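You operate a simulated robot arm through the tools that you are given. There is no shell and no other tool.

You are at the controls of a simulated robot arm. One attempt, no reset.

JOB
Put things in order on the white desk. At the end: the white adapter from the white desk is on the small blue box; the black ink cartridge (marked "YELLOW") from the white desk stands on top of the yellow spool; the white ceramic fuse from the white desk stands where the blue load plug stood; the blue load plug stands where the black ink cartridge stood; whatever was shut is shut again. Leave all else as you found it, and nothing knocked over.

The check looks at the end state, three seconds after you hand in, the way a careful person would. Anything else that was tipped, shoved, dropped, spilled or broken makes it a failure.

ROBOT AND FRAMES
A 7-joint arm with a two-finger gripper, fixed in place. Base frame: the origin is at the foot of the arm, x ahead of it, y to its left, z up; the work surface is at about z = 800. Units: mm, degrees, N and s.
With the tool pointing down near the work surface it reaches from about 340 to 720 mm from the base axis. Its first joint turns from -66.0 to 66.0 degrees. Payload 2.45 kg.
Tool frame: the origin (TCP) lies between the finger pads and is the grasp point; the fingertips stand 26 mm ahead of it; z points along the fingers, y is the line along which they close. The gripper opens to 96 mm. The gripper's body begins 69 mm behind the TCP.
Orientation is that of the tool frame in the base frame, as a unit quaternion [x, y, z, w]. With the fingers straight down and closing along the base's y, the tool's x points along the base's -x, its y along +y and its z along -z.

CONTROLS
- The arm moves only by the tool nudge_tool. Its arguments are lists of equal length, an entry for each row: "slide": the shift along the tool's x, y, z in mm, a list of three; "angular": the turn, a rotation vector about the tool's x, y, z in degrees, a list of three; "claw": the opening, from 0 (shut) to 1 (fully open). In form: {"slide": [[x, y, z], ...], "angular": [[ax, ay, az], ...], "claw": [claw, ...]}. A call has 1 to 20 rows; each row shifts and turns the commanded pose from where the row before left it, along the tool's axes as they then stand. Each row takes 0.2 s and may step no farther than 50 mm and 8.6 degrees from the row before; otherwise, or with a gripper value out of range, the whole call is refused. A pose out of reach is approached as far as the arm can. The call stops where the force on the tool passes 40 N (or 10 N more than at its start, if that is more) or the arm is blocked; 0.2 s more then pass. The fingers move at their own pace and stop on an object; they squeeze with about 28 N. The grip force told is the motor's: it shows also when the fingers shut on nothing. Time passes only in rows, and 0.2 s behind the last, so rows that do not move let the fingers close. It gives the time, the measured TCP pose, the force on the tool (base axes), the opening and the grip force at its end, in the units of the frame above (readings bear some noise), with the torque about the TCP (base axes, N m) and any sound that the robot's microphone picked up.
- Cameras (640 x 400 px; columns grow to the right, rows downward): "scene" is fixed at [175.7, -419.9, 1402.9]; the picture's right is [0.54, -0.84, 0.00], its down [-0.64, -0.41, -0.65] and it looks along [0.55, 0.35, -0.76] (base axes); focal length 327 px, centre (320, 200). "wrist" rides on the gripper at [82, 3, -98] in the tool frame; the picture's right is [-0.04, 1.00, 0.00], its down [-0.73, -0.03, -0.68] and it looks along [-0.68, -0.03, 0.73] (tool axes); focal length 256 px, centre (320, 200).
- snapshot(camera): a new picture of that camera. No time passes.
- locate(camera, pixels): there is no depth. For up to 12 entries [column, row, z] of the newest picture of that camera ("zoom" is the newest enlarged one), the place [x, y] in the base frame at which the ray of that pixel passes the height z, good to about 2 mm. No time passes.
- zoom(camera, box): a new picture of the part [left, top, right, bottom] of that camera's present view, enlarged. No time passes.
- finish_job(): hands the job in; it is judged then, once.

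Open the gripper and draw the arm clear of the work before you hand the job in, unless the task says otherwise.

The tools are called after "Emit:" by a JSON object that holds its "api" and its "payload". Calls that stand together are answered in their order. nudge_tool: Moves the arm, as the interface text tells. Its arguments: {"type":"object","properties":{"slide":{"type":"array","items":{"type":"array","items":{"type":"number"}}},"angular":{"type":"array","items":{"type":"array","items":{"type":"number"}}},"claw":{"type":"array","items":{"type":"number"}}},"required":["slide","angular","claw"]} The other tools are called the same way: snapshot (camera) takes a picture; locate (camera, pixels) gives the place at which the rays of pixels pass given heights; zoom (camera, box) takes an enlarged picture of a part of a camera's view; finish_job () hands the job in.

At the start:

```text
time_s: 0.0
position: [363.2, -174.3, 1111.5]
tool_rot: [-0.001, 1.0, 0.0, 0.0]
force: [0.2, -0.4, -0.4]
torque: [0.03, 0.01, 0.01]
opening: 96.1
gripper_force: 0.0
```

scene: 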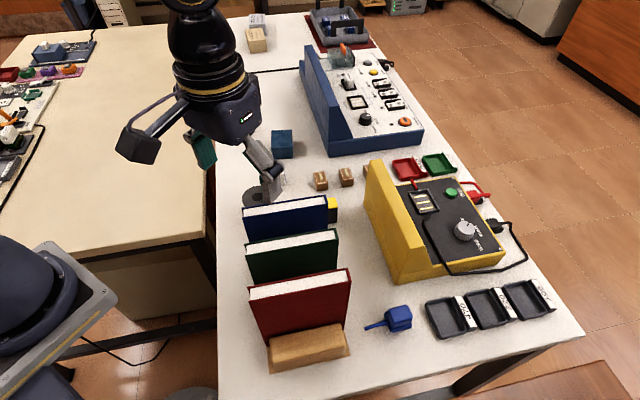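
wrist: 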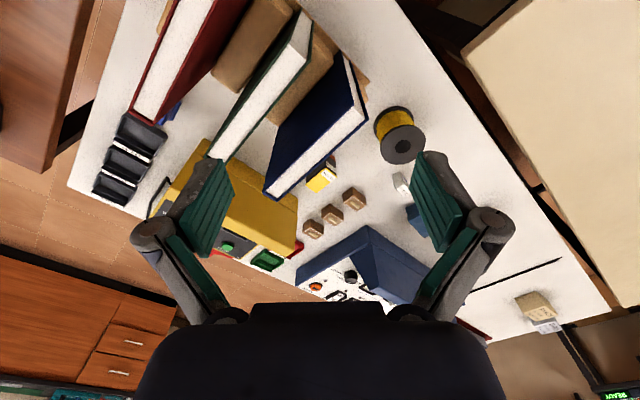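

The opening pictures show books, a yellow device, a blue console, and small boxes; I zoom in to identify the items.

Emit:
{"api": "zoom", "payload": {"camera": "scene", "box": [220, 120, 380, 220]}}

Emit:
{"api": "zoom", "payload": {"camera": "scene", "box": [340, 150, 540, 275]}}

Emit:
{"api": "zoom", "payload": {"camera": "scene", "box": [300, 10, 460, 150]}}

Emit:
{"api": "zoom", "payload": {"camera": "scene", "box": [220, 0, 420, 125]}}

Emit:
{"api": "zoom", "payload": {"camera": "scene", "box": [350, 260, 590, 380]}}

Emit:
{"api": "zoom", "payload": {"camera": "wrist", "box": [240, 80, 480, 230]}}

Emit:
{"api": "zoom", "payload": {"camera": "wrist", "box": [60, 80, 300, 300]}}

```text
4.00 times, centred on (300, 170) of scene
```

zoom: 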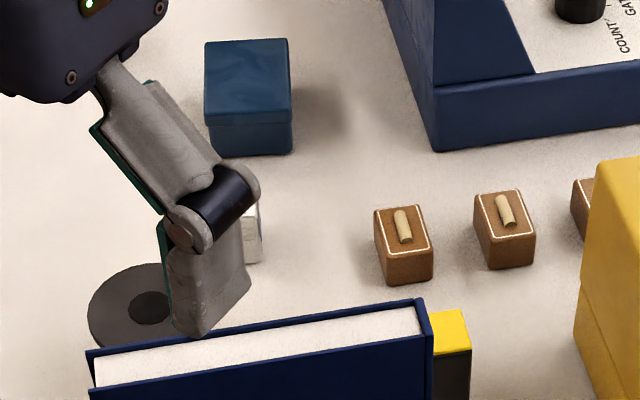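

```text
3.20 times, centred on (440, 212) of scene
```

zoom: 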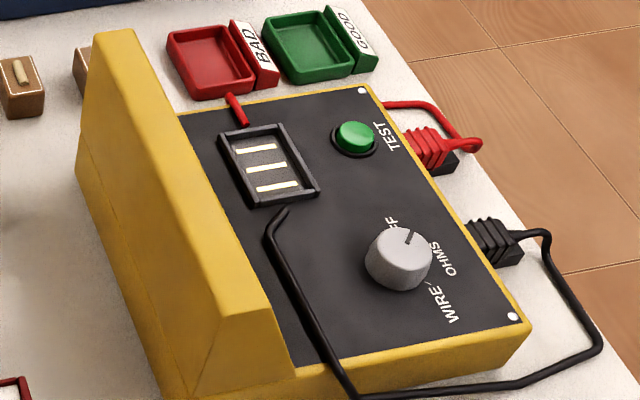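

```text
2.86 times, centred on (380, 80) of scene
```

zoom: 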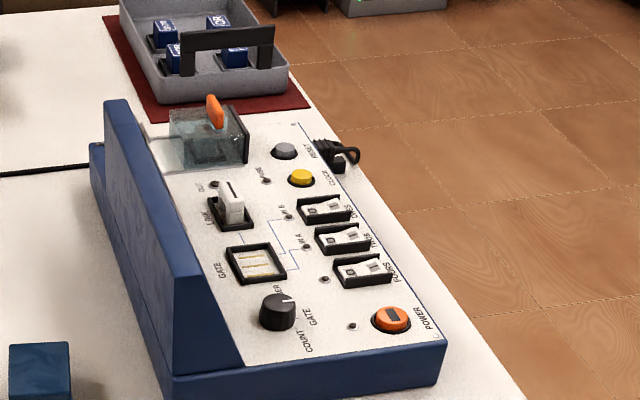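

```text
3.20 times, centred on (320, 62) of scene
```

zoom: 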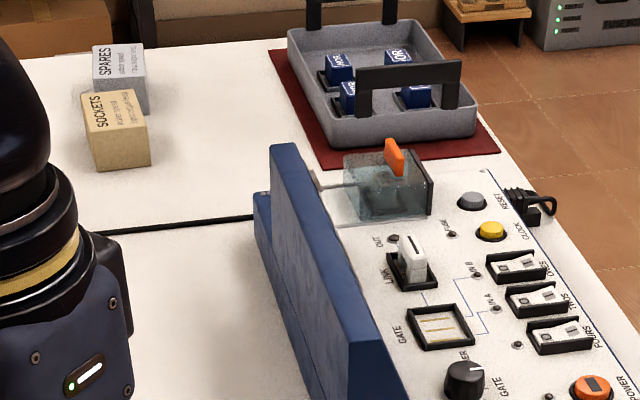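

```text
2.67 times, centred on (470, 320) of scene
```

zoom: 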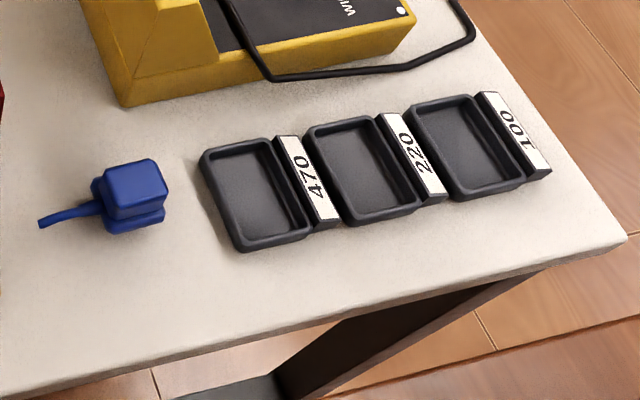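

```text
2.67 times, centred on (360, 155) of wrist
```

zoom: 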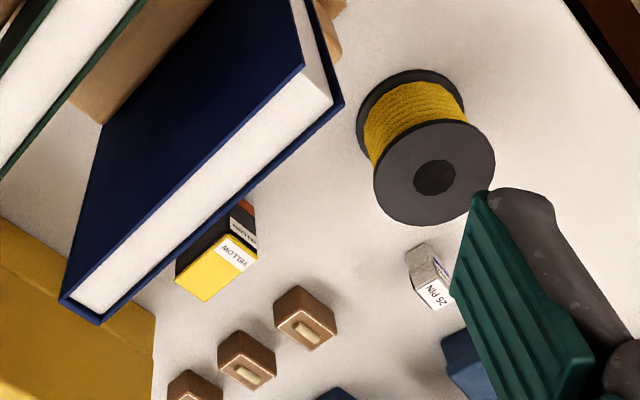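

```text
1.82 times, centred on (180, 190) of wrist
```

zoom: 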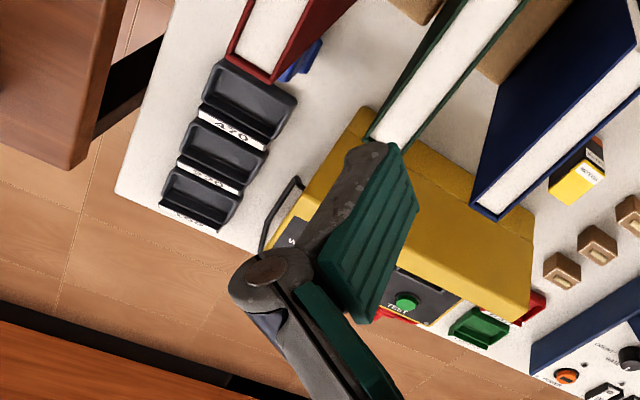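

I locate the main items on the desk to get the layout (plug at (398,318), spool at (265,198), blue box (282,143), cartridge (333,208), clear cover (342,58)).

Emit:
{"api": "locate", "payload": {"camera": "scene", "pixels": [[398, 325, 800], [370, 327, 800], [282, 155, 800], [332, 222, 800], [262, 205, 860], [342, 60, 860], [320, 185, 800], [346, 182, 800], [430, 300, 800], [552, 310, 800], [325, 145, 800], [423, 145, 800]]}}

Emit:
{"api": "locate", "payload": {"camera": "wrist", "pixels": [[401, 187, 800], [404, 146, 860], [393, 115, 800], [320, 180, 840], [350, 200, 810], [334, 214, 810], [313, 230, 810], [420, 215, 830], [275, 200, 1000], [355, 118, 1000], [340, 70, 1000], [175, 105, 800]]}}

```text
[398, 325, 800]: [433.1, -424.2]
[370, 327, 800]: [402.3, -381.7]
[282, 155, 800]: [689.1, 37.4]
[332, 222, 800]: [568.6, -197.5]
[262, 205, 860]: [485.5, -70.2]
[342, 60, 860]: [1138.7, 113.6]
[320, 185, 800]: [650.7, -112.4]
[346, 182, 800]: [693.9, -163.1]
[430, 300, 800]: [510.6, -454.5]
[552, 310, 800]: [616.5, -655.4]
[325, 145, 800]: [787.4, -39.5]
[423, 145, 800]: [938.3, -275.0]
```

```text
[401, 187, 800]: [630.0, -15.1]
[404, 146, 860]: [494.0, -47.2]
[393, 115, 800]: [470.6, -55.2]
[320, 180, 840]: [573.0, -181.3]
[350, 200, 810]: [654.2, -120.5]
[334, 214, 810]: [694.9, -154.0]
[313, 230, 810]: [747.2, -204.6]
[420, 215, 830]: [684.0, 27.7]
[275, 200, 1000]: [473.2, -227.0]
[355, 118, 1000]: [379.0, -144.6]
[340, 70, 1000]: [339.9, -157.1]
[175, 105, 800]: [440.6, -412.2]
```

The fuse isn't visible yet; I move the arm left (+y) at height to look around with the wrist camera.

Emit:
{"api": "nudge_tool", "payload": {"slide": [[0, 40, 0], [0, 40, 0], [0, 40, 0], [0, 40, 0], [0, 40, 0], [0, 40, 0]], "angular": [[0, 0, 0], [0, 0, 0], [0, 0, 0], [0, 0, 0], [0, 0, 0], [0, 0, 0]], "claw": [1, 1, 1, 1, 1, 1]}}

Emit:
{"api": "snapshot", "payload": {"camera": "wrist"}}

Emit:
{"api": "snapshot", "payload": {"camera": "scene"}}

```text
time_s: 1.4
position: [360.6, 65.8, 1113.0]
tool_rot: [0.001, 1.0, 0.001, 0.0]
force: [0.6, 0.6, 0.5]
torque: [0.01, 0.0, 0.0]
opening: 95.9
gripper_force: 0.0
```

```text
taken
```

wrist: 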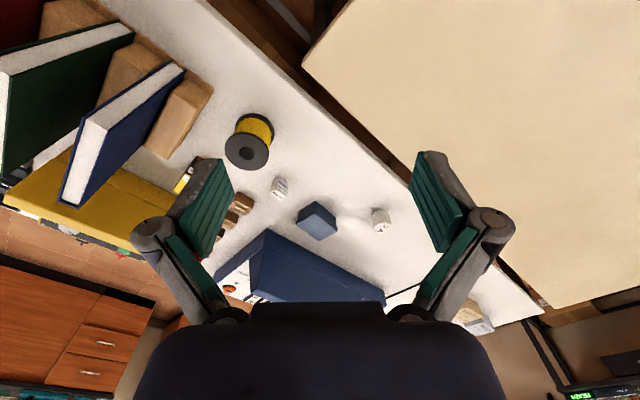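

```text
taken
```

scene: 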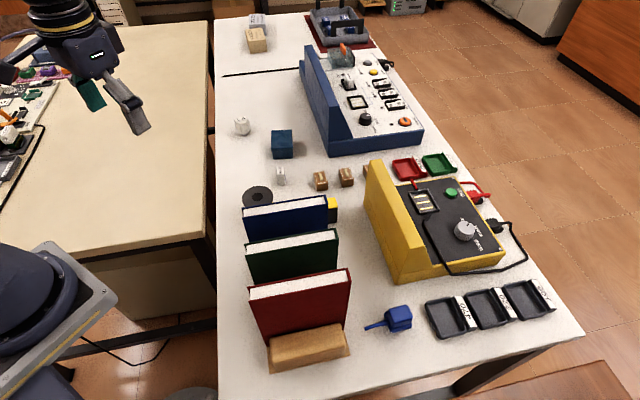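

The fuse now shows at scene (242,127) / wrist (380,220), with the adapter at (279,188). I zoom in on these.

Emit:
{"api": "zoom", "payload": {"camera": "scene", "box": [222, 100, 362, 220]}}

Emit:
{"api": "zoom", "payload": {"camera": "wrist", "box": [220, 100, 420, 250]}}

Emit:
{"api": "zoom", "payload": {"camera": "scene", "box": [230, 180, 430, 380]}}

Emit:
{"api": "zoom", "payload": {"camera": "wrist", "box": [0, 0, 220, 230]}}

```text
3.33 times, centred on (292, 160) of scene
```

zoom: 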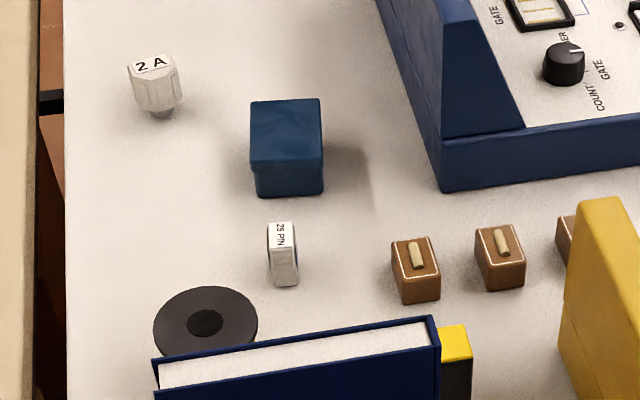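

```text
2.67 times, centred on (320, 175) of wrist
```

zoom: 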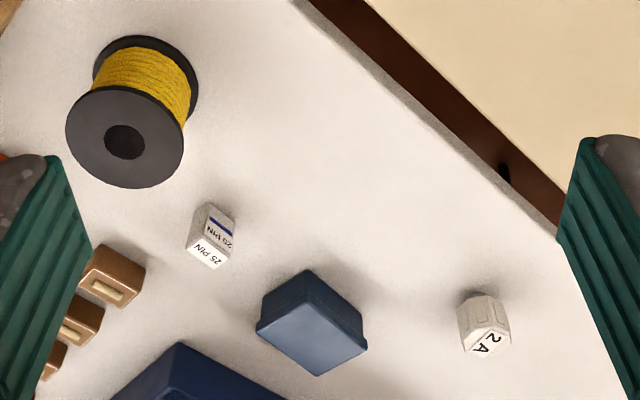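

```text
2.00 times, centred on (330, 280) of scene
```

zoom: 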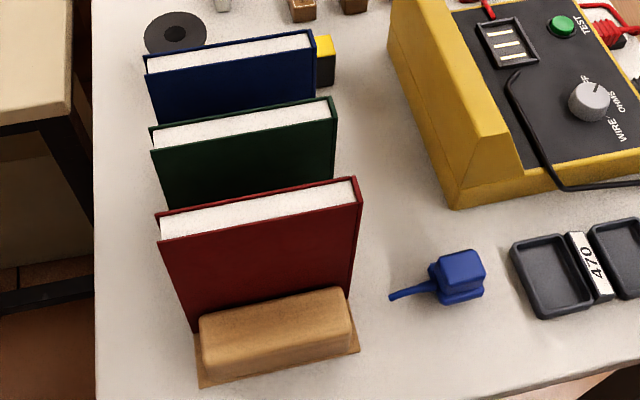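

```text
1.74 times, centred on (110, 115) of wrist
```

zoom: 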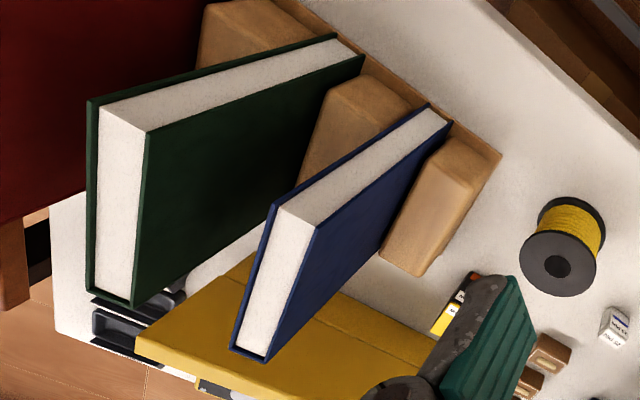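

I'll localise the fuse, blue box, adapter and spool precisely from the zoomed scene view.

Emit:
{"api": "zoom", "payload": {"camera": "scene", "box": [222, 110, 318, 170]}}

```text
6.67 times, centred on (270, 140) of scene
```

zoom: 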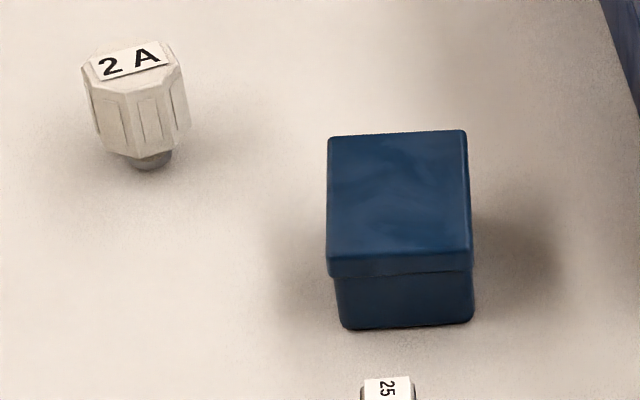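

Fuse stem base near (150,163), box corners visible; I locate these.

Emit:
{"api": "locate", "payload": {"camera": "zoom", "pixels": [[150, 160, 800], [130, 62, 835], [130, 62, 845], [342, 326, 800], [474, 320, 800], [328, 140, 850], [466, 132, 850], [472, 250, 850], [326, 262, 850], [328, 140, 840], [466, 132, 840], [472, 250, 840]]}}

Emit:
{"api": "zoom", "payload": {"camera": "scene", "box": [232, 155, 352, 230]}}

```text
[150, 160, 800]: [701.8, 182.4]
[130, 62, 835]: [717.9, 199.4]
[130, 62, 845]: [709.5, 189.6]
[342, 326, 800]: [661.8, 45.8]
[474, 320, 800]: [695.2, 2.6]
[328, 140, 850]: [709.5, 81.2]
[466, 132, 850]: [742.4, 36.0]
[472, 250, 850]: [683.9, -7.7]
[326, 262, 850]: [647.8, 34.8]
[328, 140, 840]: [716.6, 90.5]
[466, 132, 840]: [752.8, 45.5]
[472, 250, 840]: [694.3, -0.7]
```

```text
5.33 times, centred on (292, 192) of scene
```

zoom: 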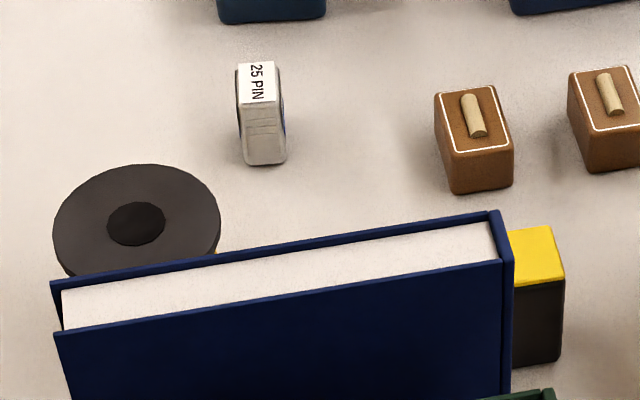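

Adapter: top face at (257,82), base at (265,160) of this zoom; spool flange ellipse centred (136,222); I locate them along with the book and cartridge.

Emit:
{"api": "locate", "payload": {"camera": "zoom", "pixels": [[248, 164, 800], [286, 160, 800], [241, 104, 832], [275, 103, 832], [274, 63, 832], [240, 65, 832], [136, 223, 850], [53, 230, 850], [221, 225, 850], [136, 164, 850], [513, 366, 800], [562, 360, 800]]}}

Emit:
{"api": "zoom", "payload": {"camera": "wrist", "box": [215, 95, 345, 205]}}

```text
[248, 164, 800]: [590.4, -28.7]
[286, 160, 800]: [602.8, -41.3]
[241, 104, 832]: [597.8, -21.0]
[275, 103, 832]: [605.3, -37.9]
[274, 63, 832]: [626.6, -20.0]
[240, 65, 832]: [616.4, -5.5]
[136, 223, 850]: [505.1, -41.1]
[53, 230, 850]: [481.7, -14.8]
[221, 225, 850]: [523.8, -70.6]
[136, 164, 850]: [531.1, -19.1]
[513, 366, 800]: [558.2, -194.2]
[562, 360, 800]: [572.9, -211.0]
```

```text
3.64 times, centred on (280, 150) of wrist
```

zoom: 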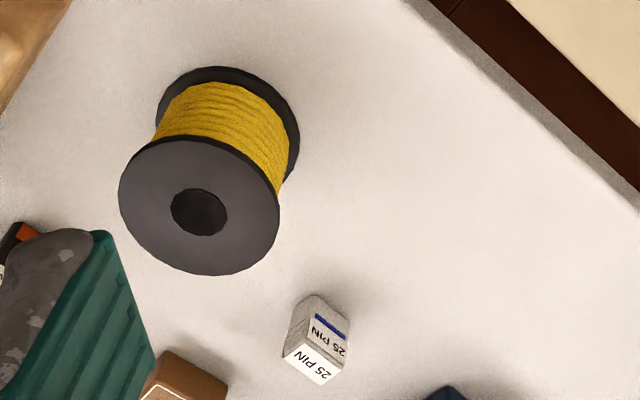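

I triangulate the blue book's top corner using scene and wrist views to find its height.

Emit:
{"api": "locate", "payload": {"camera": "scene", "pixels": [[326, 196, 900], [326, 196, 930], [326, 196, 960], [326, 196, 1000], [245, 208, 930], [245, 208, 960], [245, 208, 1000]]}}

Emit:
{"api": "locate", "payload": {"camera": "wrist", "pixels": [[79, 208, 900], [79, 208, 930], [79, 208, 960], [79, 208, 1000], [184, 70, 930], [184, 70, 960], [184, 70, 1000], [379, 213, 840], [320, 222, 840], [280, 180, 800]]}}

```text
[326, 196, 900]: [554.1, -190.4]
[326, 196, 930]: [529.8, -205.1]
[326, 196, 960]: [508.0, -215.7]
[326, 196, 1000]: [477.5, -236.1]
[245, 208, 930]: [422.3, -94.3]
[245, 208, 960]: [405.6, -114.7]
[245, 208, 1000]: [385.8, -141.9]
```

```text
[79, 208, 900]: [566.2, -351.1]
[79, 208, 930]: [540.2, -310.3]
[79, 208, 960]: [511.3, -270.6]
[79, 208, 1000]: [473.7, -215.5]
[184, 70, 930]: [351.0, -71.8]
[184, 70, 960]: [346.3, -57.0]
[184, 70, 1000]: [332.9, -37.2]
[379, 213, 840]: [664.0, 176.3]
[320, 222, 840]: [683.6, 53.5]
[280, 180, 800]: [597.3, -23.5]
```

The blue book top is at about z=990 with corner near (484,-230). Now I move above the adapter (around (605,-22)) for a closer wrist view.

Emit:
{"api": "nudge_tool", "payload": {"slide": [[-45, -15, 0], [-45, -15, 0], [-45, -15, 0], [-45, -15, 0], [-45, -15, 0], [-10, -10, 40], [0, 0, 40], [0, 0, 40], [0, 0, 40]], "angular": [[0, 0, 0], [0, 0, 0], [0, 0, 0], [0, 0, 0], [0, 0, 0], [0, 0, 0], [0, 0, 0], [0, 0, 0], [0, 0, 0]], "claw": [1, 1, 1, 1, 1, 1, 1, 1, 1]}}

Emit:
{"api": "snapshot", "payload": {"camera": "wrist"}}

Emit:
{"api": "snapshot", "payload": {"camera": "scene"}}

```text
time_s: 3.4
position: [601.4, -21.8, 952.8]
tool_rot: [0.0, 1.0, 0.0, -0.001]
force: [0.4, -0.6, 0.2]
torque: [0.02, -0.01, -0.01]
opening: 95.7
gripper_force: 0.0
```

```text
taken
```

wrist: 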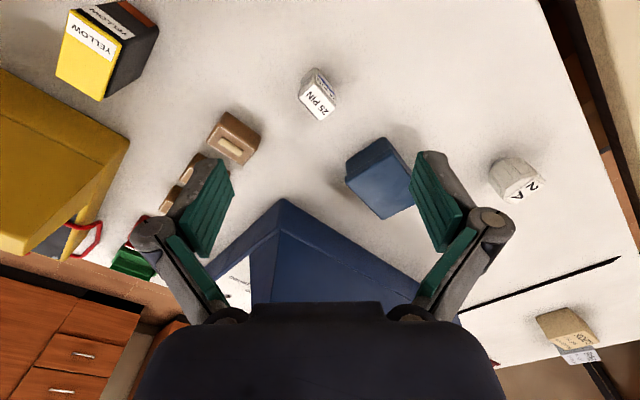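

```text
taken
```

scene: 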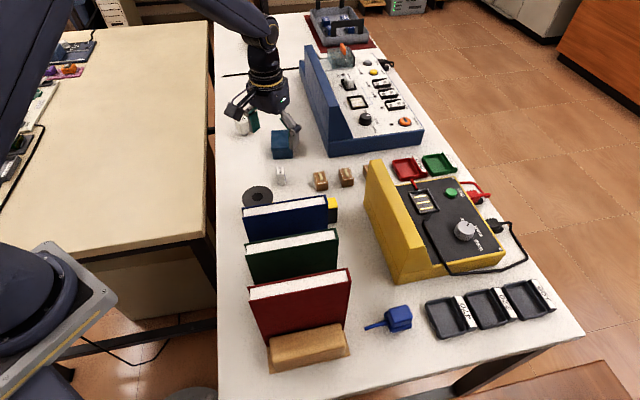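

The wrist view now shows the adapter (318,95), box (380,178), fuse (515,180), cartridge (105,55). I zoom and locate.

Emit:
{"api": "zoom", "payload": {"camera": "wrist", "box": [280, 55, 360, 130]}}

```text
5.33 times, centred on (320, 92) of wrist
```

zoom: 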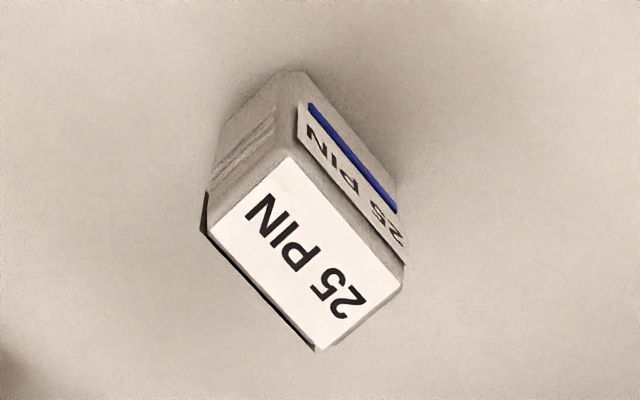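

Emit:
{"api": "locate", "payload": {"camera": "zoom", "pixels": [[207, 225, 830], [285, 150, 830], [407, 275, 830], [315, 350, 830], [207, 225, 840], [285, 150, 840], [407, 275, 840], [315, 350, 840], [290, 72, 800], [220, 150, 800], [398, 185, 800]]}}

Emit:
{"api": "zoom", "payload": {"camera": "scene", "box": [256, 155, 304, 195]}}

```text
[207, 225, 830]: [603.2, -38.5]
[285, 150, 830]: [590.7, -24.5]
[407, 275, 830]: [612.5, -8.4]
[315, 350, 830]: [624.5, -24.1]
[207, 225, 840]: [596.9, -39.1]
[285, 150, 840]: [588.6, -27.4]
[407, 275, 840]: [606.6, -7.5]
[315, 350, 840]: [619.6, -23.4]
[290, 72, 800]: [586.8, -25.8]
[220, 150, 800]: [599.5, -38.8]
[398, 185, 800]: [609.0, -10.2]
```

```text
10.00 times, centred on (280, 175) of scene
```

zoom: 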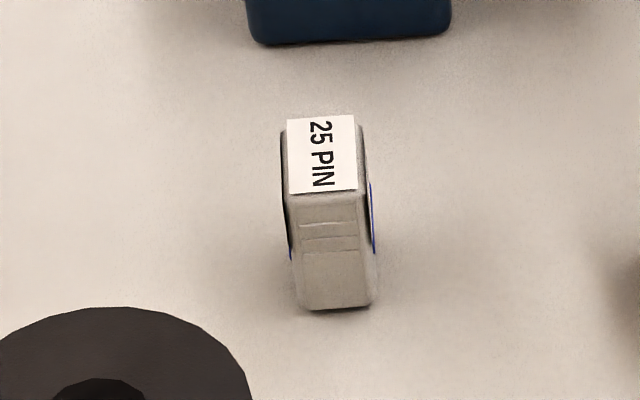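

The adapter is about 18×27×37 mm, centre ≈ (604,-24.5), long axis at 37°. I rotate the tool to close across its short side, partly close, and check again from above.

Emit:
{"api": "nudge_tool", "payload": {"slide": [[-2.6, -2.7, 0], [0, 0, 0], [0, 0, 0], [0, 0, 0], [0, 0, 0], [0, 0, 30], [0, 0, 20]], "angular": [[0, 0, -7.4], [0, 0, -7.4], [0, 0, -7.4], [0, 0, -7.4], [0, 0, -7.4], [0, 0, 0], [0, 0, 0]], "claw": [0.6, 0.6, 0.6, 0.6, 0.6, 0.6, 0.6]}}

Emit:
{"api": "snapshot", "payload": {"camera": "wrist"}}

```text
time_s: 5.0
position: [601.1, -20.6, 902.4]
tool_rot: [-0.317, 0.948, 0.0, -0.001]
force: [0.3, -0.4, 0.6]
torque: [0.0, -0.05, 0.03]
opening: 57.6
gripper_force: 0.1
```

```text
taken
```

wrist: 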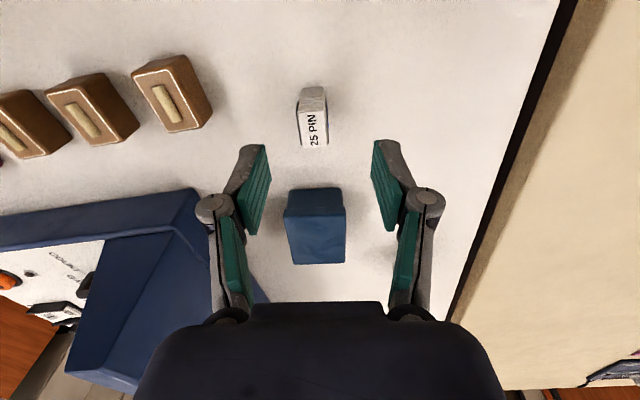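

Orientation matches well. I zoom on the adapter and box for precise location from this pose.

Emit:
{"api": "nudge_tool", "payload": {"slide": [[0, 0, 0], [0, 0, 0]], "angular": [[0, 0, 0], [0, 0, 0]], "claw": [0.6, 0.6]}}

Emit:
{"api": "zoom", "payload": {"camera": "wrist", "box": [260, 70, 380, 160]}}

```text
time_s: 5.6
position: [602.1, -22.3, 902.3]
tool_rot: [-0.317, 0.948, 0.0, 0.0]
force: [-0.3, -0.1, -0.3]
torque: [-0.02, 0.01, 0.01]
opening: 57.8
gripper_force: 0.1
```

```text
4.44 times, centred on (320, 115) of wrist
```

zoom: 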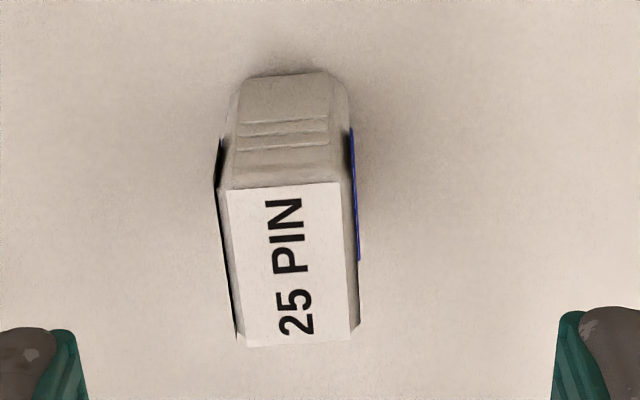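

Emit:
{"api": "locate", "payload": {"camera": "zoom", "pixels": [[220, 188, 837], [343, 182, 837], [238, 345, 837], [357, 335, 837], [240, 78, 800], [335, 73, 800], [285, 75, 800]]}}

Emit:
{"api": "zoom", "payload": {"camera": "wrist", "box": [260, 170, 380, 280]}}

```text
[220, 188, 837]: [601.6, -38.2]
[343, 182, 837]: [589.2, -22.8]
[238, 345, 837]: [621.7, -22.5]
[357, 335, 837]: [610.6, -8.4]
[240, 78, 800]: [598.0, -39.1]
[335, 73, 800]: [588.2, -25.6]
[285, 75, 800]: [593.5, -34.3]
```

```text
3.64 times, centred on (320, 225) of wrist
```

zoom: 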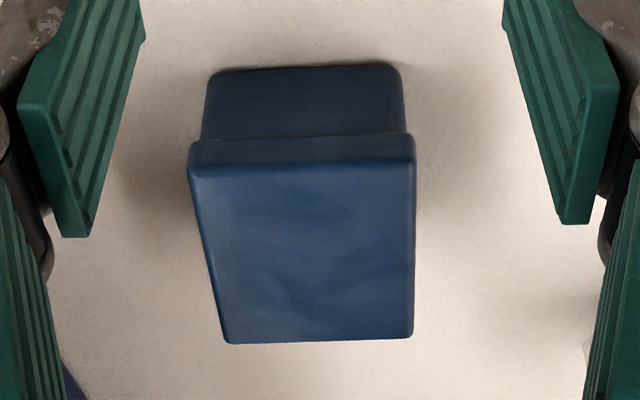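

Emit:
{"api": "locate", "payload": {"camera": "zoom", "pixels": [[203, 85, 800], [402, 80, 800], [188, 172, 838], [415, 165, 838], [413, 338, 838], [228, 343, 838], [188, 172, 845], [415, 165, 845], [413, 338, 845], [228, 343, 845]]}}

```text
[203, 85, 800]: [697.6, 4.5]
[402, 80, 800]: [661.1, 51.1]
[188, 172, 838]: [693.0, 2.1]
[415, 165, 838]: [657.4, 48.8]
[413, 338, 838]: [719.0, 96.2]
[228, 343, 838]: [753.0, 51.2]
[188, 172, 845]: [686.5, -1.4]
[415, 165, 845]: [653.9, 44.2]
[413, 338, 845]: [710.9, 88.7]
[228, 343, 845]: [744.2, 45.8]
```

Adapter centre ≈ (605.8,-23); blue box top centre ≈ (704,47) at z≈840. I correct the offset, descend to z≈832 and close.

Emit:
{"api": "nudge_tool", "payload": {"slide": [[-2.5, -2.8, 20], [0, 0, 25], [0, 0, 15], [0, 0, 10], [0, 0, 0]], "angular": [[0, 0, 0], [0, 0, 0], [0, 0, 0], [0, 0, 0], [0, 0, 0]], "claw": [0.6, 0.6, 0.6, 0.6, 0.6]}}

Emit:
{"api": "snapshot", "payload": {"camera": "wrist"}}

Emit:
{"api": "snapshot", "payload": {"camera": "scene"}}

```text
time_s: 6.8
position: [605.9, -23.7, 833.9]
tool_rot: [-0.318, 0.948, 0.0, 0.0]
force: [0.4, -0.2, -0.4]
torque: [0.0, 0.02, -0.02]
opening: 57.6
gripper_force: 0.0
```

```text
taken
```

wrist: 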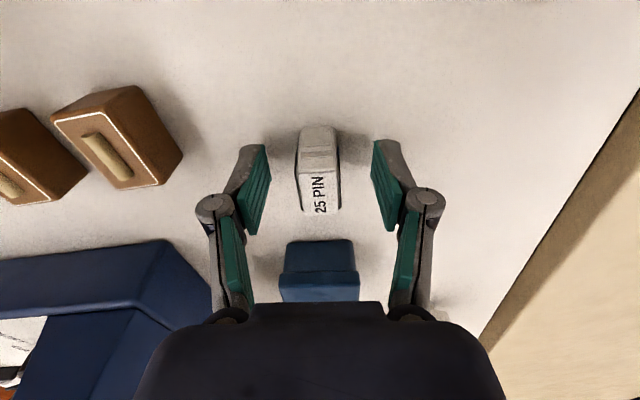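

```text
taken
```

scene: 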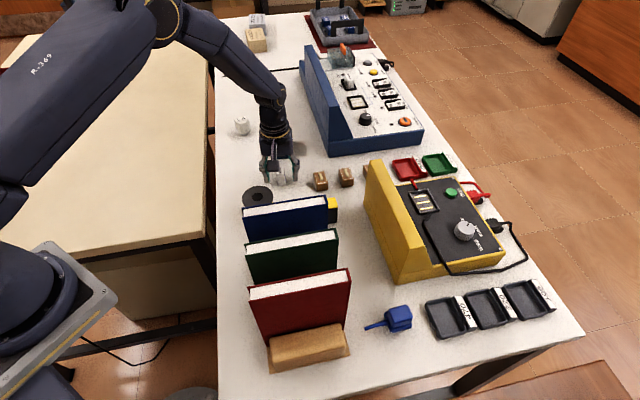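

The adapter at (318,175) sits between the fingers. I close the gripper.

Emit:
{"api": "nudge_tool", "payload": {"slide": [[0, 0, 0], [0, 0, 0], [0, 0, 0], [0, 0, 0], [0, 0, 0]], "angular": [[0, 0, 0], [0, 0, 0], [0, 0, 0], [0, 0, 0], [0, 0, 0]], "claw": [0.4, 0.25, 0.1, 0.1, 0.1]}}

Emit:
{"api": "snapshot", "payload": {"camera": "wrist"}}

```text
time_s: 8.0
position: [605.4, -24.1, 834.0]
tool_rot: [-0.317, 0.948, 0.0, 0.0]
force: [0.0, -0.2, 0.3]
torque: [0.02, -0.02, -0.01]
opening: 19.1
gripper_force: 28.0
```

```text
taken
```

wrist: 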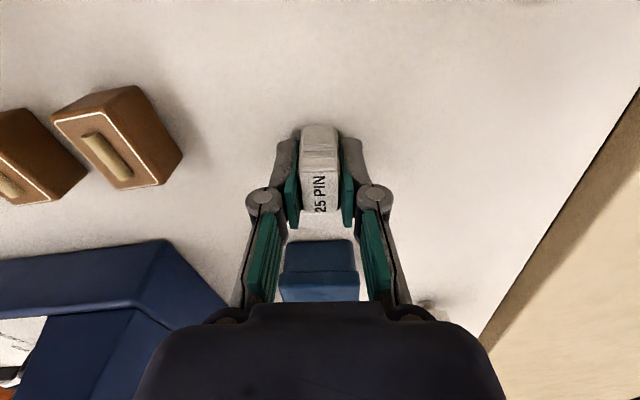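

Gripped at 19 mm. I lift 70 mm and carry it over the blue box.

Emit:
{"api": "nudge_tool", "payload": {"slide": [[0, 0, -20], [0, 0, -25], [0, 0, -25], [-40, 0, 0], [-40, -1.2, 0], [-41.5, -1.2, 0], [0, 0, 0]], "angular": [[0, 0, 0], [0, 0, 0], [0, 0, 0], [0, 0, 0], [0, 0, 0], [0, 0, 0], [0, 0, 0]], "claw": [0.1, 0.1, 0.1, 0.1, 0.1, 0.1, 0.1]}}

Emit:
{"api": "snapshot", "payload": {"camera": "wrist"}}

Emit:
{"api": "zoom", "payload": {"camera": "scene", "box": [220, 80, 360, 200]}}

```text
time_s: 9.6
position: [701.9, 48.3, 899.9]
tool_rot: [-0.318, 0.948, 0.0, -0.001]
force: [-0.2, -0.1, -0.2]
torque: [-0.01, 0.0, 0.03]
opening: 19.1
gripper_force: 27.7
```

```text
taken
```

wrist: 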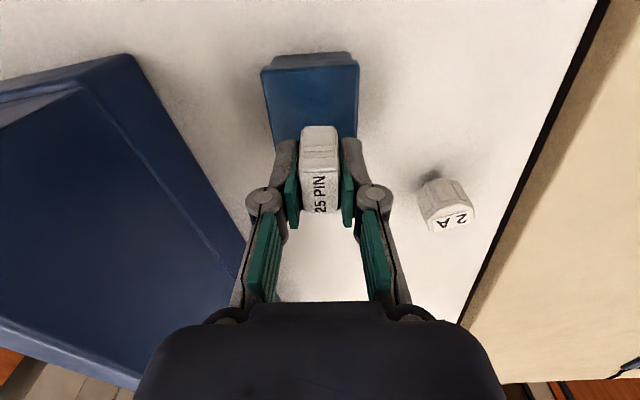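

```text
3.33 times, centred on (290, 140) of scene
```

zoom: 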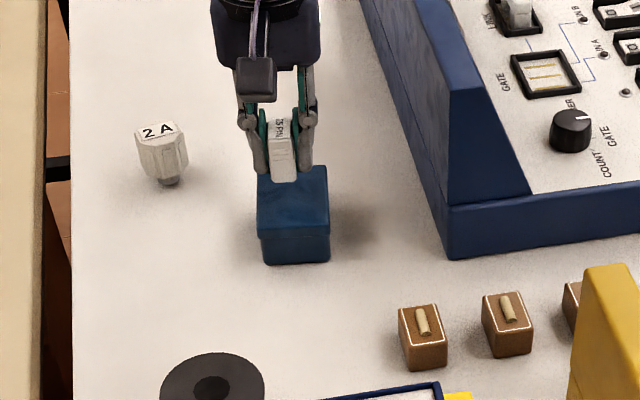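

I verify the box's near edge corners from here and locate the fuse too.

Emit:
{"api": "locate", "payload": {"camera": "wrist", "pixels": [[262, 72, 840], [357, 65, 840], [272, 140, 840], [355, 135, 840], [440, 180, 800], [447, 220, 840]]}}

Emit:
{"api": "zoom", "payload": {"camera": "wrist", "box": [400, 150, 500, 240]}}

```text
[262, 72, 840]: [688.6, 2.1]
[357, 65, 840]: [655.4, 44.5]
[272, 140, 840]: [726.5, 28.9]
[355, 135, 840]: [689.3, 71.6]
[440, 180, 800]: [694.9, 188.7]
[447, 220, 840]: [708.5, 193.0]
```

```text
4.44 times, centred on (450, 195) of wrist
```

zoom: 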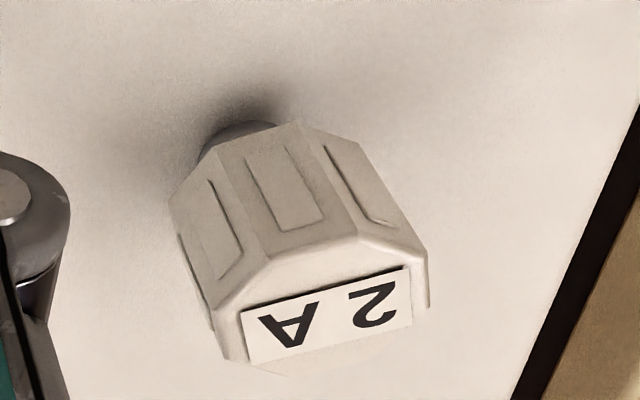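

The box centre is confirmed ≈ (702,46), right under the adapter. I lower gently toward z≈876.

Emit:
{"api": "nudge_tool", "payload": {"slide": [[0, 0, 12], [0, 0, 8], [0, 0, 3], [0, 0, 0]], "angular": [[0, 0, 0], [0, 0, 0], [0, 0, 0], [0, 0, 0]], "claw": [0.1, 0.1, 0.1, 0.1]}}

Emit:
{"api": "zoom", "payload": {"camera": "scene", "box": [250, 90, 330, 160]}}

```text
time_s: 10.6
position: [703.9, 50.0, 877.5]
tool_rot: [-0.318, 0.948, 0.0, 0.0]
force: [0.0, -0.5, -0.2]
torque: [0.01, 0.0, 0.01]
opening: 19.0
gripper_force: 28.7
```

```text
5.71 times, centred on (290, 125) of scene
```

zoom: 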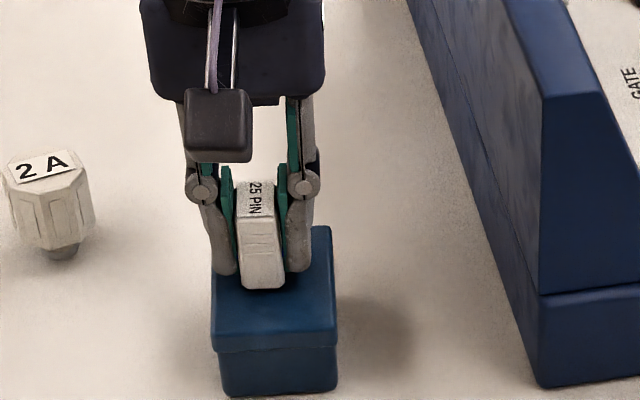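

Still hanging slightly above; I step down by 1 mm rows and watch the force.

Emit:
{"api": "nudge_tool", "payload": {"slide": [[0, 0, 1], [0, 0, 1], [0, 0, 1]], "angular": [[0, 0, 0], [0, 0, 0], [0, 0, 0]], "claw": [0.1, 0.1, 0.1]}}

```text
time_s: 11.4
position: [704.2, 48.9, 875.5]
tool_rot: [-0.318, 0.948, 0.0, 0.0]
force: [-1.2, -1.1, 4.7]
torque: [0.01, 0.12, 0.01]
opening: 18.8
gripper_force: 27.8
```

Contact (4.7 N). I release and rise straight up.

Emit:
{"api": "nudge_tool", "payload": {"slide": [[0, 0, 0], [0, 0, 0], [0, 0, 0], [0, 0, -15], [0, 0, -40], [0, 0, -40], [0, 0, -30]], "angular": [[0, 0, 0], [0, 0, 0], [0, 0, 0], [0, 0, 0], [0, 0, 0], [0, 0, 0], [0, 0, 0]], "claw": [0.3, 0.5, 0.6, 0.6, 0.6, 0.6, 0.6]}}

Emit:
{"api": "snapshot", "payload": {"camera": "wrist"}}

Emit:
{"api": "zoom", "payload": {"camera": "scene", "box": [230, 90, 350, 170]}}

```text
time_s: 13.0
position: [702.1, 48.6, 1000.8]
tool_rot: [-0.318, 0.948, 0.0, 0.001]
force: [0.3, 0.5, 0.5]
torque: [0.0, 0.01, 0.0]
opening: 57.6
gripper_force: 0.1
```

```text
taken
```

wrist: 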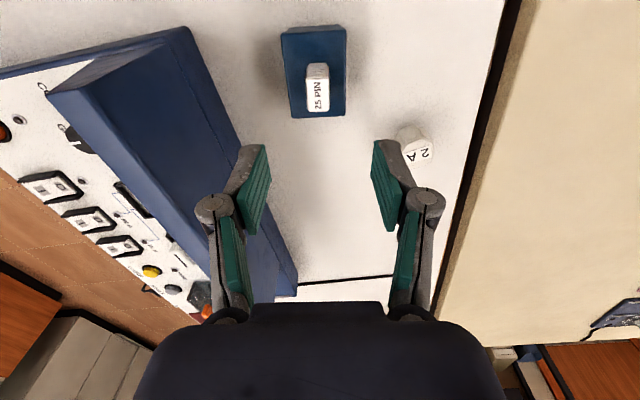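

```text
5.00 times, centred on (290, 130) of scene
```

zoom: 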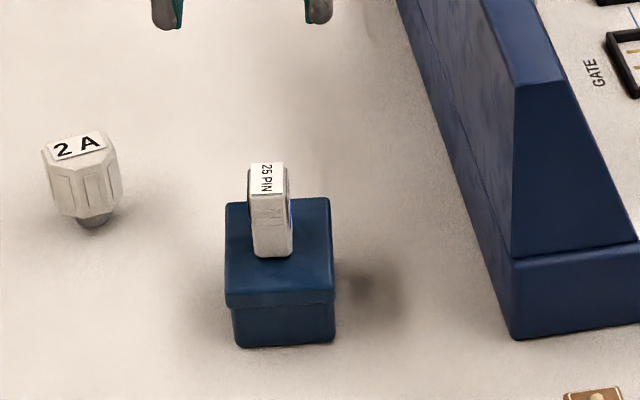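

The adapter stands properly on the box. Next I move above the cartridge (~(572,-195)) at z≈1000 and turn the tool 90° so the camera stays clear of the blue book.

Emit:
{"api": "nudge_tool", "payload": {"slide": [[35.7, -16.6, 0], [35.7, -16.6, 0], [35.7, -16.6, 0], [35.7, -16.6, 0], [35.7, -16.6, 0], [35.7, -16.6, 0], [35.7, -16.6, 0], [0, 0, 0], [0, 0, 0], [0, 0, 0], [0, 0, 0], [0, 0, 0], [0, 0, 0], [0, 0, 0], [0, 0, 0], [0, 0, 0], [0, 0, 0], [0, 0, 0], [0, 0, 0]], "angular": [[0, 0, 0], [0, 0, 0], [0, 0, 0], [0, 0, 0], [0, 0, 0], [0, 0, 0], [0, 0, 0], [0, 0, 8.2], [0, 0, 8.2], [0, 0, 8.2], [0, 0, 8.2], [0, 0, 8.2], [0, 0, 8.2], [0, 0, 8.2], [0, 0, 8.2], [0, 0, 8.2], [0, 0, 8.1], [0, 0, 8.1], [0, 0, 0]], "claw": [0.6, 0.6, 0.6, 0.6, 0.6, 0.6, 0.6, 0.6, 0.6, 0.6, 0.6, 0.6, 0.6, 0.6, 0.6, 0.6, 0.6, 0.6, 0.6]}}

Emit:
{"api": "snapshot", "payload": {"camera": "wrist"}}

Emit:
{"api": "snapshot", "payload": {"camera": "scene"}}

```text
time_s: 17.0
position: [572.1, -195.3, 1001.3]
tool_rot: [0.447, 0.895, 0.0, 0.0]
force: [-0.6, 0.4, 0.2]
torque: [-0.02, 0.0, 0.01]
opening: 57.7
gripper_force: 0.1
```

```text
taken
```

wrist: 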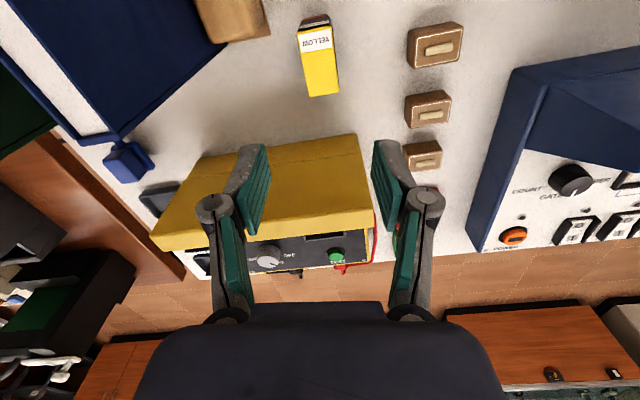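

```text
taken
```

scene: 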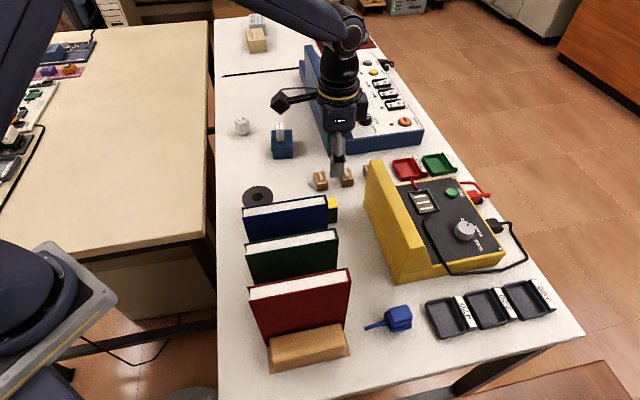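

Emit:
{"api": "zoom", "payload": {"camera": "wrist", "box": [265, 5, 385, 105]}}

Emit:
{"api": "zoom", "payload": {"camera": "wrist", "box": [90, 120, 170, 200]}}

```text
4.00 times, centred on (325, 55) of wrist
```

zoom: 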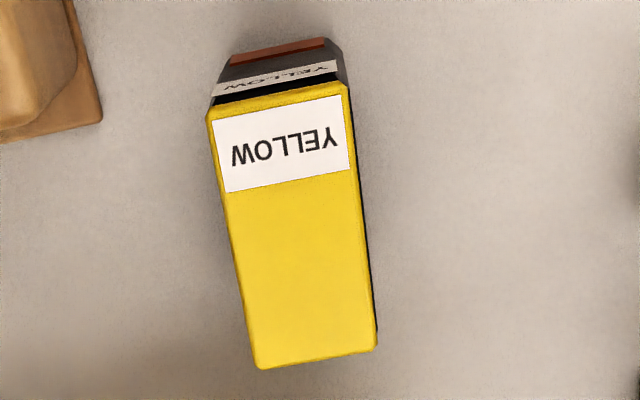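

```text
5.00 times, centred on (130, 160) of wrist
```

zoom: 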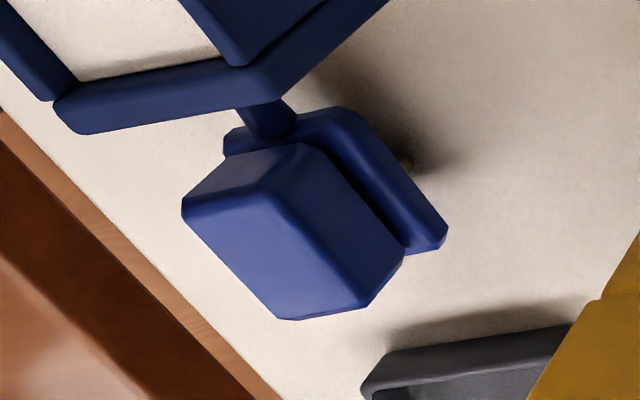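

I locate the cartridge's top corners at candidate heights and its bottom edge.

Emit:
{"api": "zoom", "payload": {"camera": "wrist", "box": [265, 5, 385, 105]}}

Emit:
{"api": "locate", "payload": {"camera": "zoom", "pixels": [[207, 122, 850], [347, 92, 850], [377, 348, 850], [258, 368, 850], [207, 122, 860], [347, 92, 860], [377, 348, 860], [258, 368, 860], [232, 60, 800], [325, 40, 800]]}}

Emit:
{"api": "locate", "payload": {"camera": "scene", "pixels": [[327, 198, 850], [337, 197, 850], [338, 208, 850], [327, 198, 860], [337, 197, 860], [338, 208, 860], [337.5, 222, 800]]}}

```text
4.00 times, centred on (325, 55) of wrist
```

zoom: 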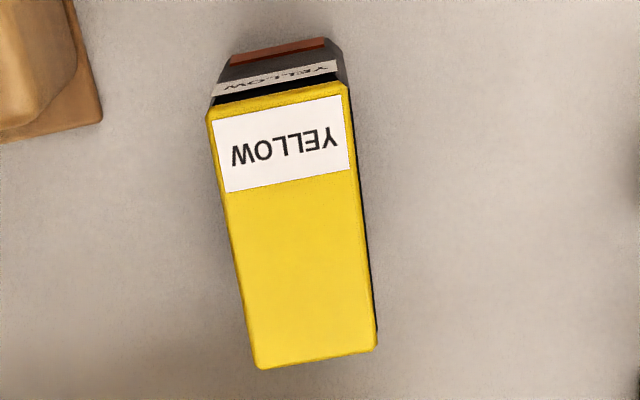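

```text
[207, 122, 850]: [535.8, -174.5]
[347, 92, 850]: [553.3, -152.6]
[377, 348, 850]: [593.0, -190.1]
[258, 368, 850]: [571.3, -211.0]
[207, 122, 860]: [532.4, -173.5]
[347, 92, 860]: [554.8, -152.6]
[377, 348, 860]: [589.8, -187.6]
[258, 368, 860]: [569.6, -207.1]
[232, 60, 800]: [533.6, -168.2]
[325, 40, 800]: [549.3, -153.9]
```

```text
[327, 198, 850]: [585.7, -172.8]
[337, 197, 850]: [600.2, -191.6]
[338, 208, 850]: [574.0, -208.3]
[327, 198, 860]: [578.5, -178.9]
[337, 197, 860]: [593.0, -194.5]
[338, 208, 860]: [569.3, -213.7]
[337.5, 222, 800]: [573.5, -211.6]
```

The cartridge is ~29×52×55 mm, centre ≈ (562.5,-181), long axis at ≈ -44°. I check the wooden bookend nearby and the yellow tester.

Emit:
{"api": "locate", "payload": {"camera": "zoom", "pixels": [[103, 118, 803], [75, 65, 850], [78, 10, 803]]}}

Emit:
{"api": "locate", "payload": {"camera": "wrist", "pixels": [[206, 155, 880], [360, 135, 880], [120, 136, 990], [120, 136, 980], [105, 135, 980], [228, 45, 900], [145, 147, 835]]}}

```text
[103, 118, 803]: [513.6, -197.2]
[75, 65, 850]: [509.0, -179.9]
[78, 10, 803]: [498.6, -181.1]
```

```text
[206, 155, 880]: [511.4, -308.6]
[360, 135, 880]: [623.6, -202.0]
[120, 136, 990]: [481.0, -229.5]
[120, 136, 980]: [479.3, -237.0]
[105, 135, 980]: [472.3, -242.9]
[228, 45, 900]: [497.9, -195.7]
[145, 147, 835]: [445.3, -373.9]
```

Bookend corner is ~45 mm off, so a 48 mm opening is safe. I shift, turn −9° about tool z and descend to z≈920 to check.

Emit:
{"api": "nudge_tool", "payload": {"slide": [[17.2, 0.9, 0], [0, 0, 0], [0, 0, 30], [0, 0, 30], [0, 0, 20], [0, 0, 0]], "angular": [[0, 0, -4.5], [0, 0, -4.5], [0, 0, 0], [0, 0, 0], [0, 0, 0], [0, 0, 0]], "claw": [0.5, 0.5, 0.5, 0.5, 0.5, 0.5]}}

Emit:
{"api": "zoom", "payload": {"camera": "wrist", "box": [240, 40, 400, 190]}}

Emit:
{"api": "snapshot", "payload": {"camera": "wrist"}}

```text
time_s: 18.4
position: [564.9, -178.1, 922.8]
tool_rot: [0.374, 0.927, 0.0, 0.0]
force: [-0.4, -0.1, 1.2]
torque: [0.01, 0.01, 0.01]
opening: 47.9
gripper_force: 0.0
```

```text
2.67 times, centred on (320, 115) of wrist
```

zoom: 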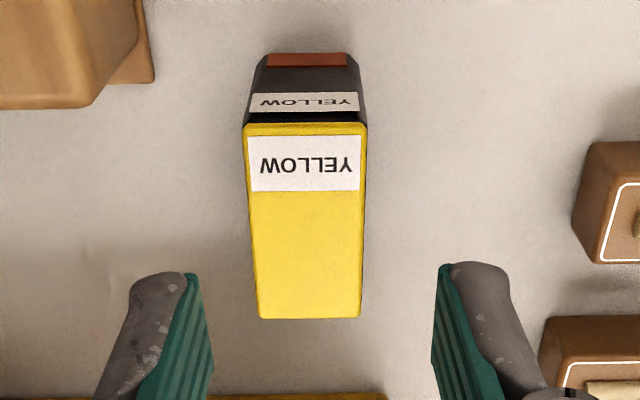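

```text
taken
```

wrist: 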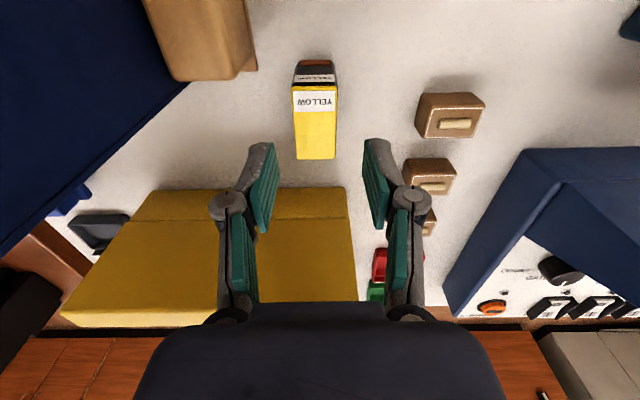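

Well aligned. I locate its top corners from this closer view.

Emit:
{"api": "zoom", "payload": {"camera": "wrist", "box": [240, 40, 400, 190]}}

Emit:
{"api": "locate", "payload": {"camera": "zoom", "pixels": [[243, 128, 855], [366, 128, 855], [362, 317, 855], [258, 318, 855], [243, 128, 850], [366, 128, 850], [362, 317, 850], [258, 318, 850], [267, 65, 800], [347, 65, 800], [267, 55, 800], [347, 53, 800]]}}

```text
2.67 times, centred on (320, 115) of wrist
```

zoom: 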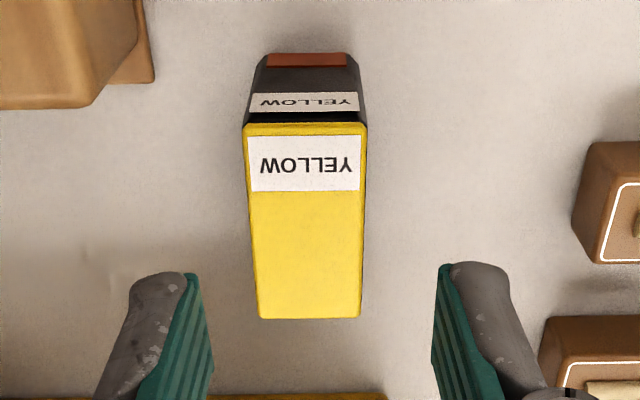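

```text
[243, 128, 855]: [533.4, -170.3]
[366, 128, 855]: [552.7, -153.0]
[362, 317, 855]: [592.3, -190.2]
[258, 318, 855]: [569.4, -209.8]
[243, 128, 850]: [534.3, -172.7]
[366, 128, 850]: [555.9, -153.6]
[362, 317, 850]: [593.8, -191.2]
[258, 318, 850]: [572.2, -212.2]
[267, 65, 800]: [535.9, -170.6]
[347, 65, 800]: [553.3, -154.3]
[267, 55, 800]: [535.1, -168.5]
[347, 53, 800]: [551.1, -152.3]
```

Cartridge centre (562,-181), height ~55. I shift −3.5 mm along tool y and descend to z≈840, then close.

Emit:
{"api": "nudge_tool", "payload": {"slide": [[0, -3.5, 20], [0, 0, 30], [0, 0, 20], [0, 0, 13], [0, 0, 0]], "angular": [[0, 0, 0], [0, 0, 0], [0, 0, 0], [0, 0, 0], [0, 0, 0]], "claw": [0.5, 0.5, 0.5, 0.5, 0.5]}}

Emit:
{"api": "snapshot", "payload": {"camera": "wrist"}}

```text
time_s: 19.6
position: [562.0, -181.3, 838.0]
tool_rot: [0.375, 0.927, 0.0, 0.0]
force: [0.0, 0.0, -0.4]
torque: [-0.01, 0.01, 0.01]
opening: 48.0
gripper_force: 0.0
```

```text
taken
```

wrist: 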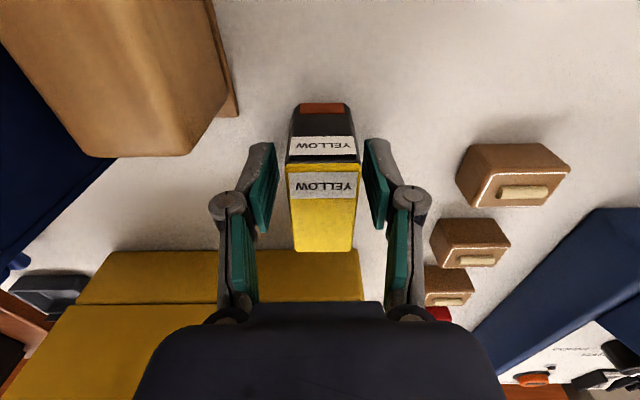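

The cartridge is centred between the fingers; I close.

Emit:
{"api": "nudge_tool", "payload": {"slide": [[0, 0, 0], [0, 0, 0], [0, 0, 0], [0, 0, 0], [0, 0, 0]], "angular": [[0, 0, 0], [0, 0, 0], [0, 0, 0], [0, 0, 0], [0, 0, 0]], "claw": [0.35, 0.2, 0.2, 0.2, 0.2]}}

Emit:
{"api": "snapshot", "payload": {"camera": "wrist"}}

```text
time_s: 20.8
position: [562.1, -182.0, 838.3]
tool_rot: [0.374, 0.927, 0.001, 0.0]
force: [-0.5, 0.2, -0.8]
torque: [0.0, 0.01, 0.0]
opening: 29.0
gripper_force: 28.3
```

```text
taken
```

wrist: 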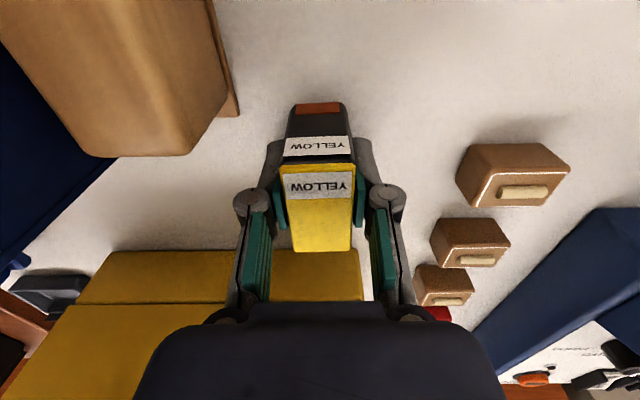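

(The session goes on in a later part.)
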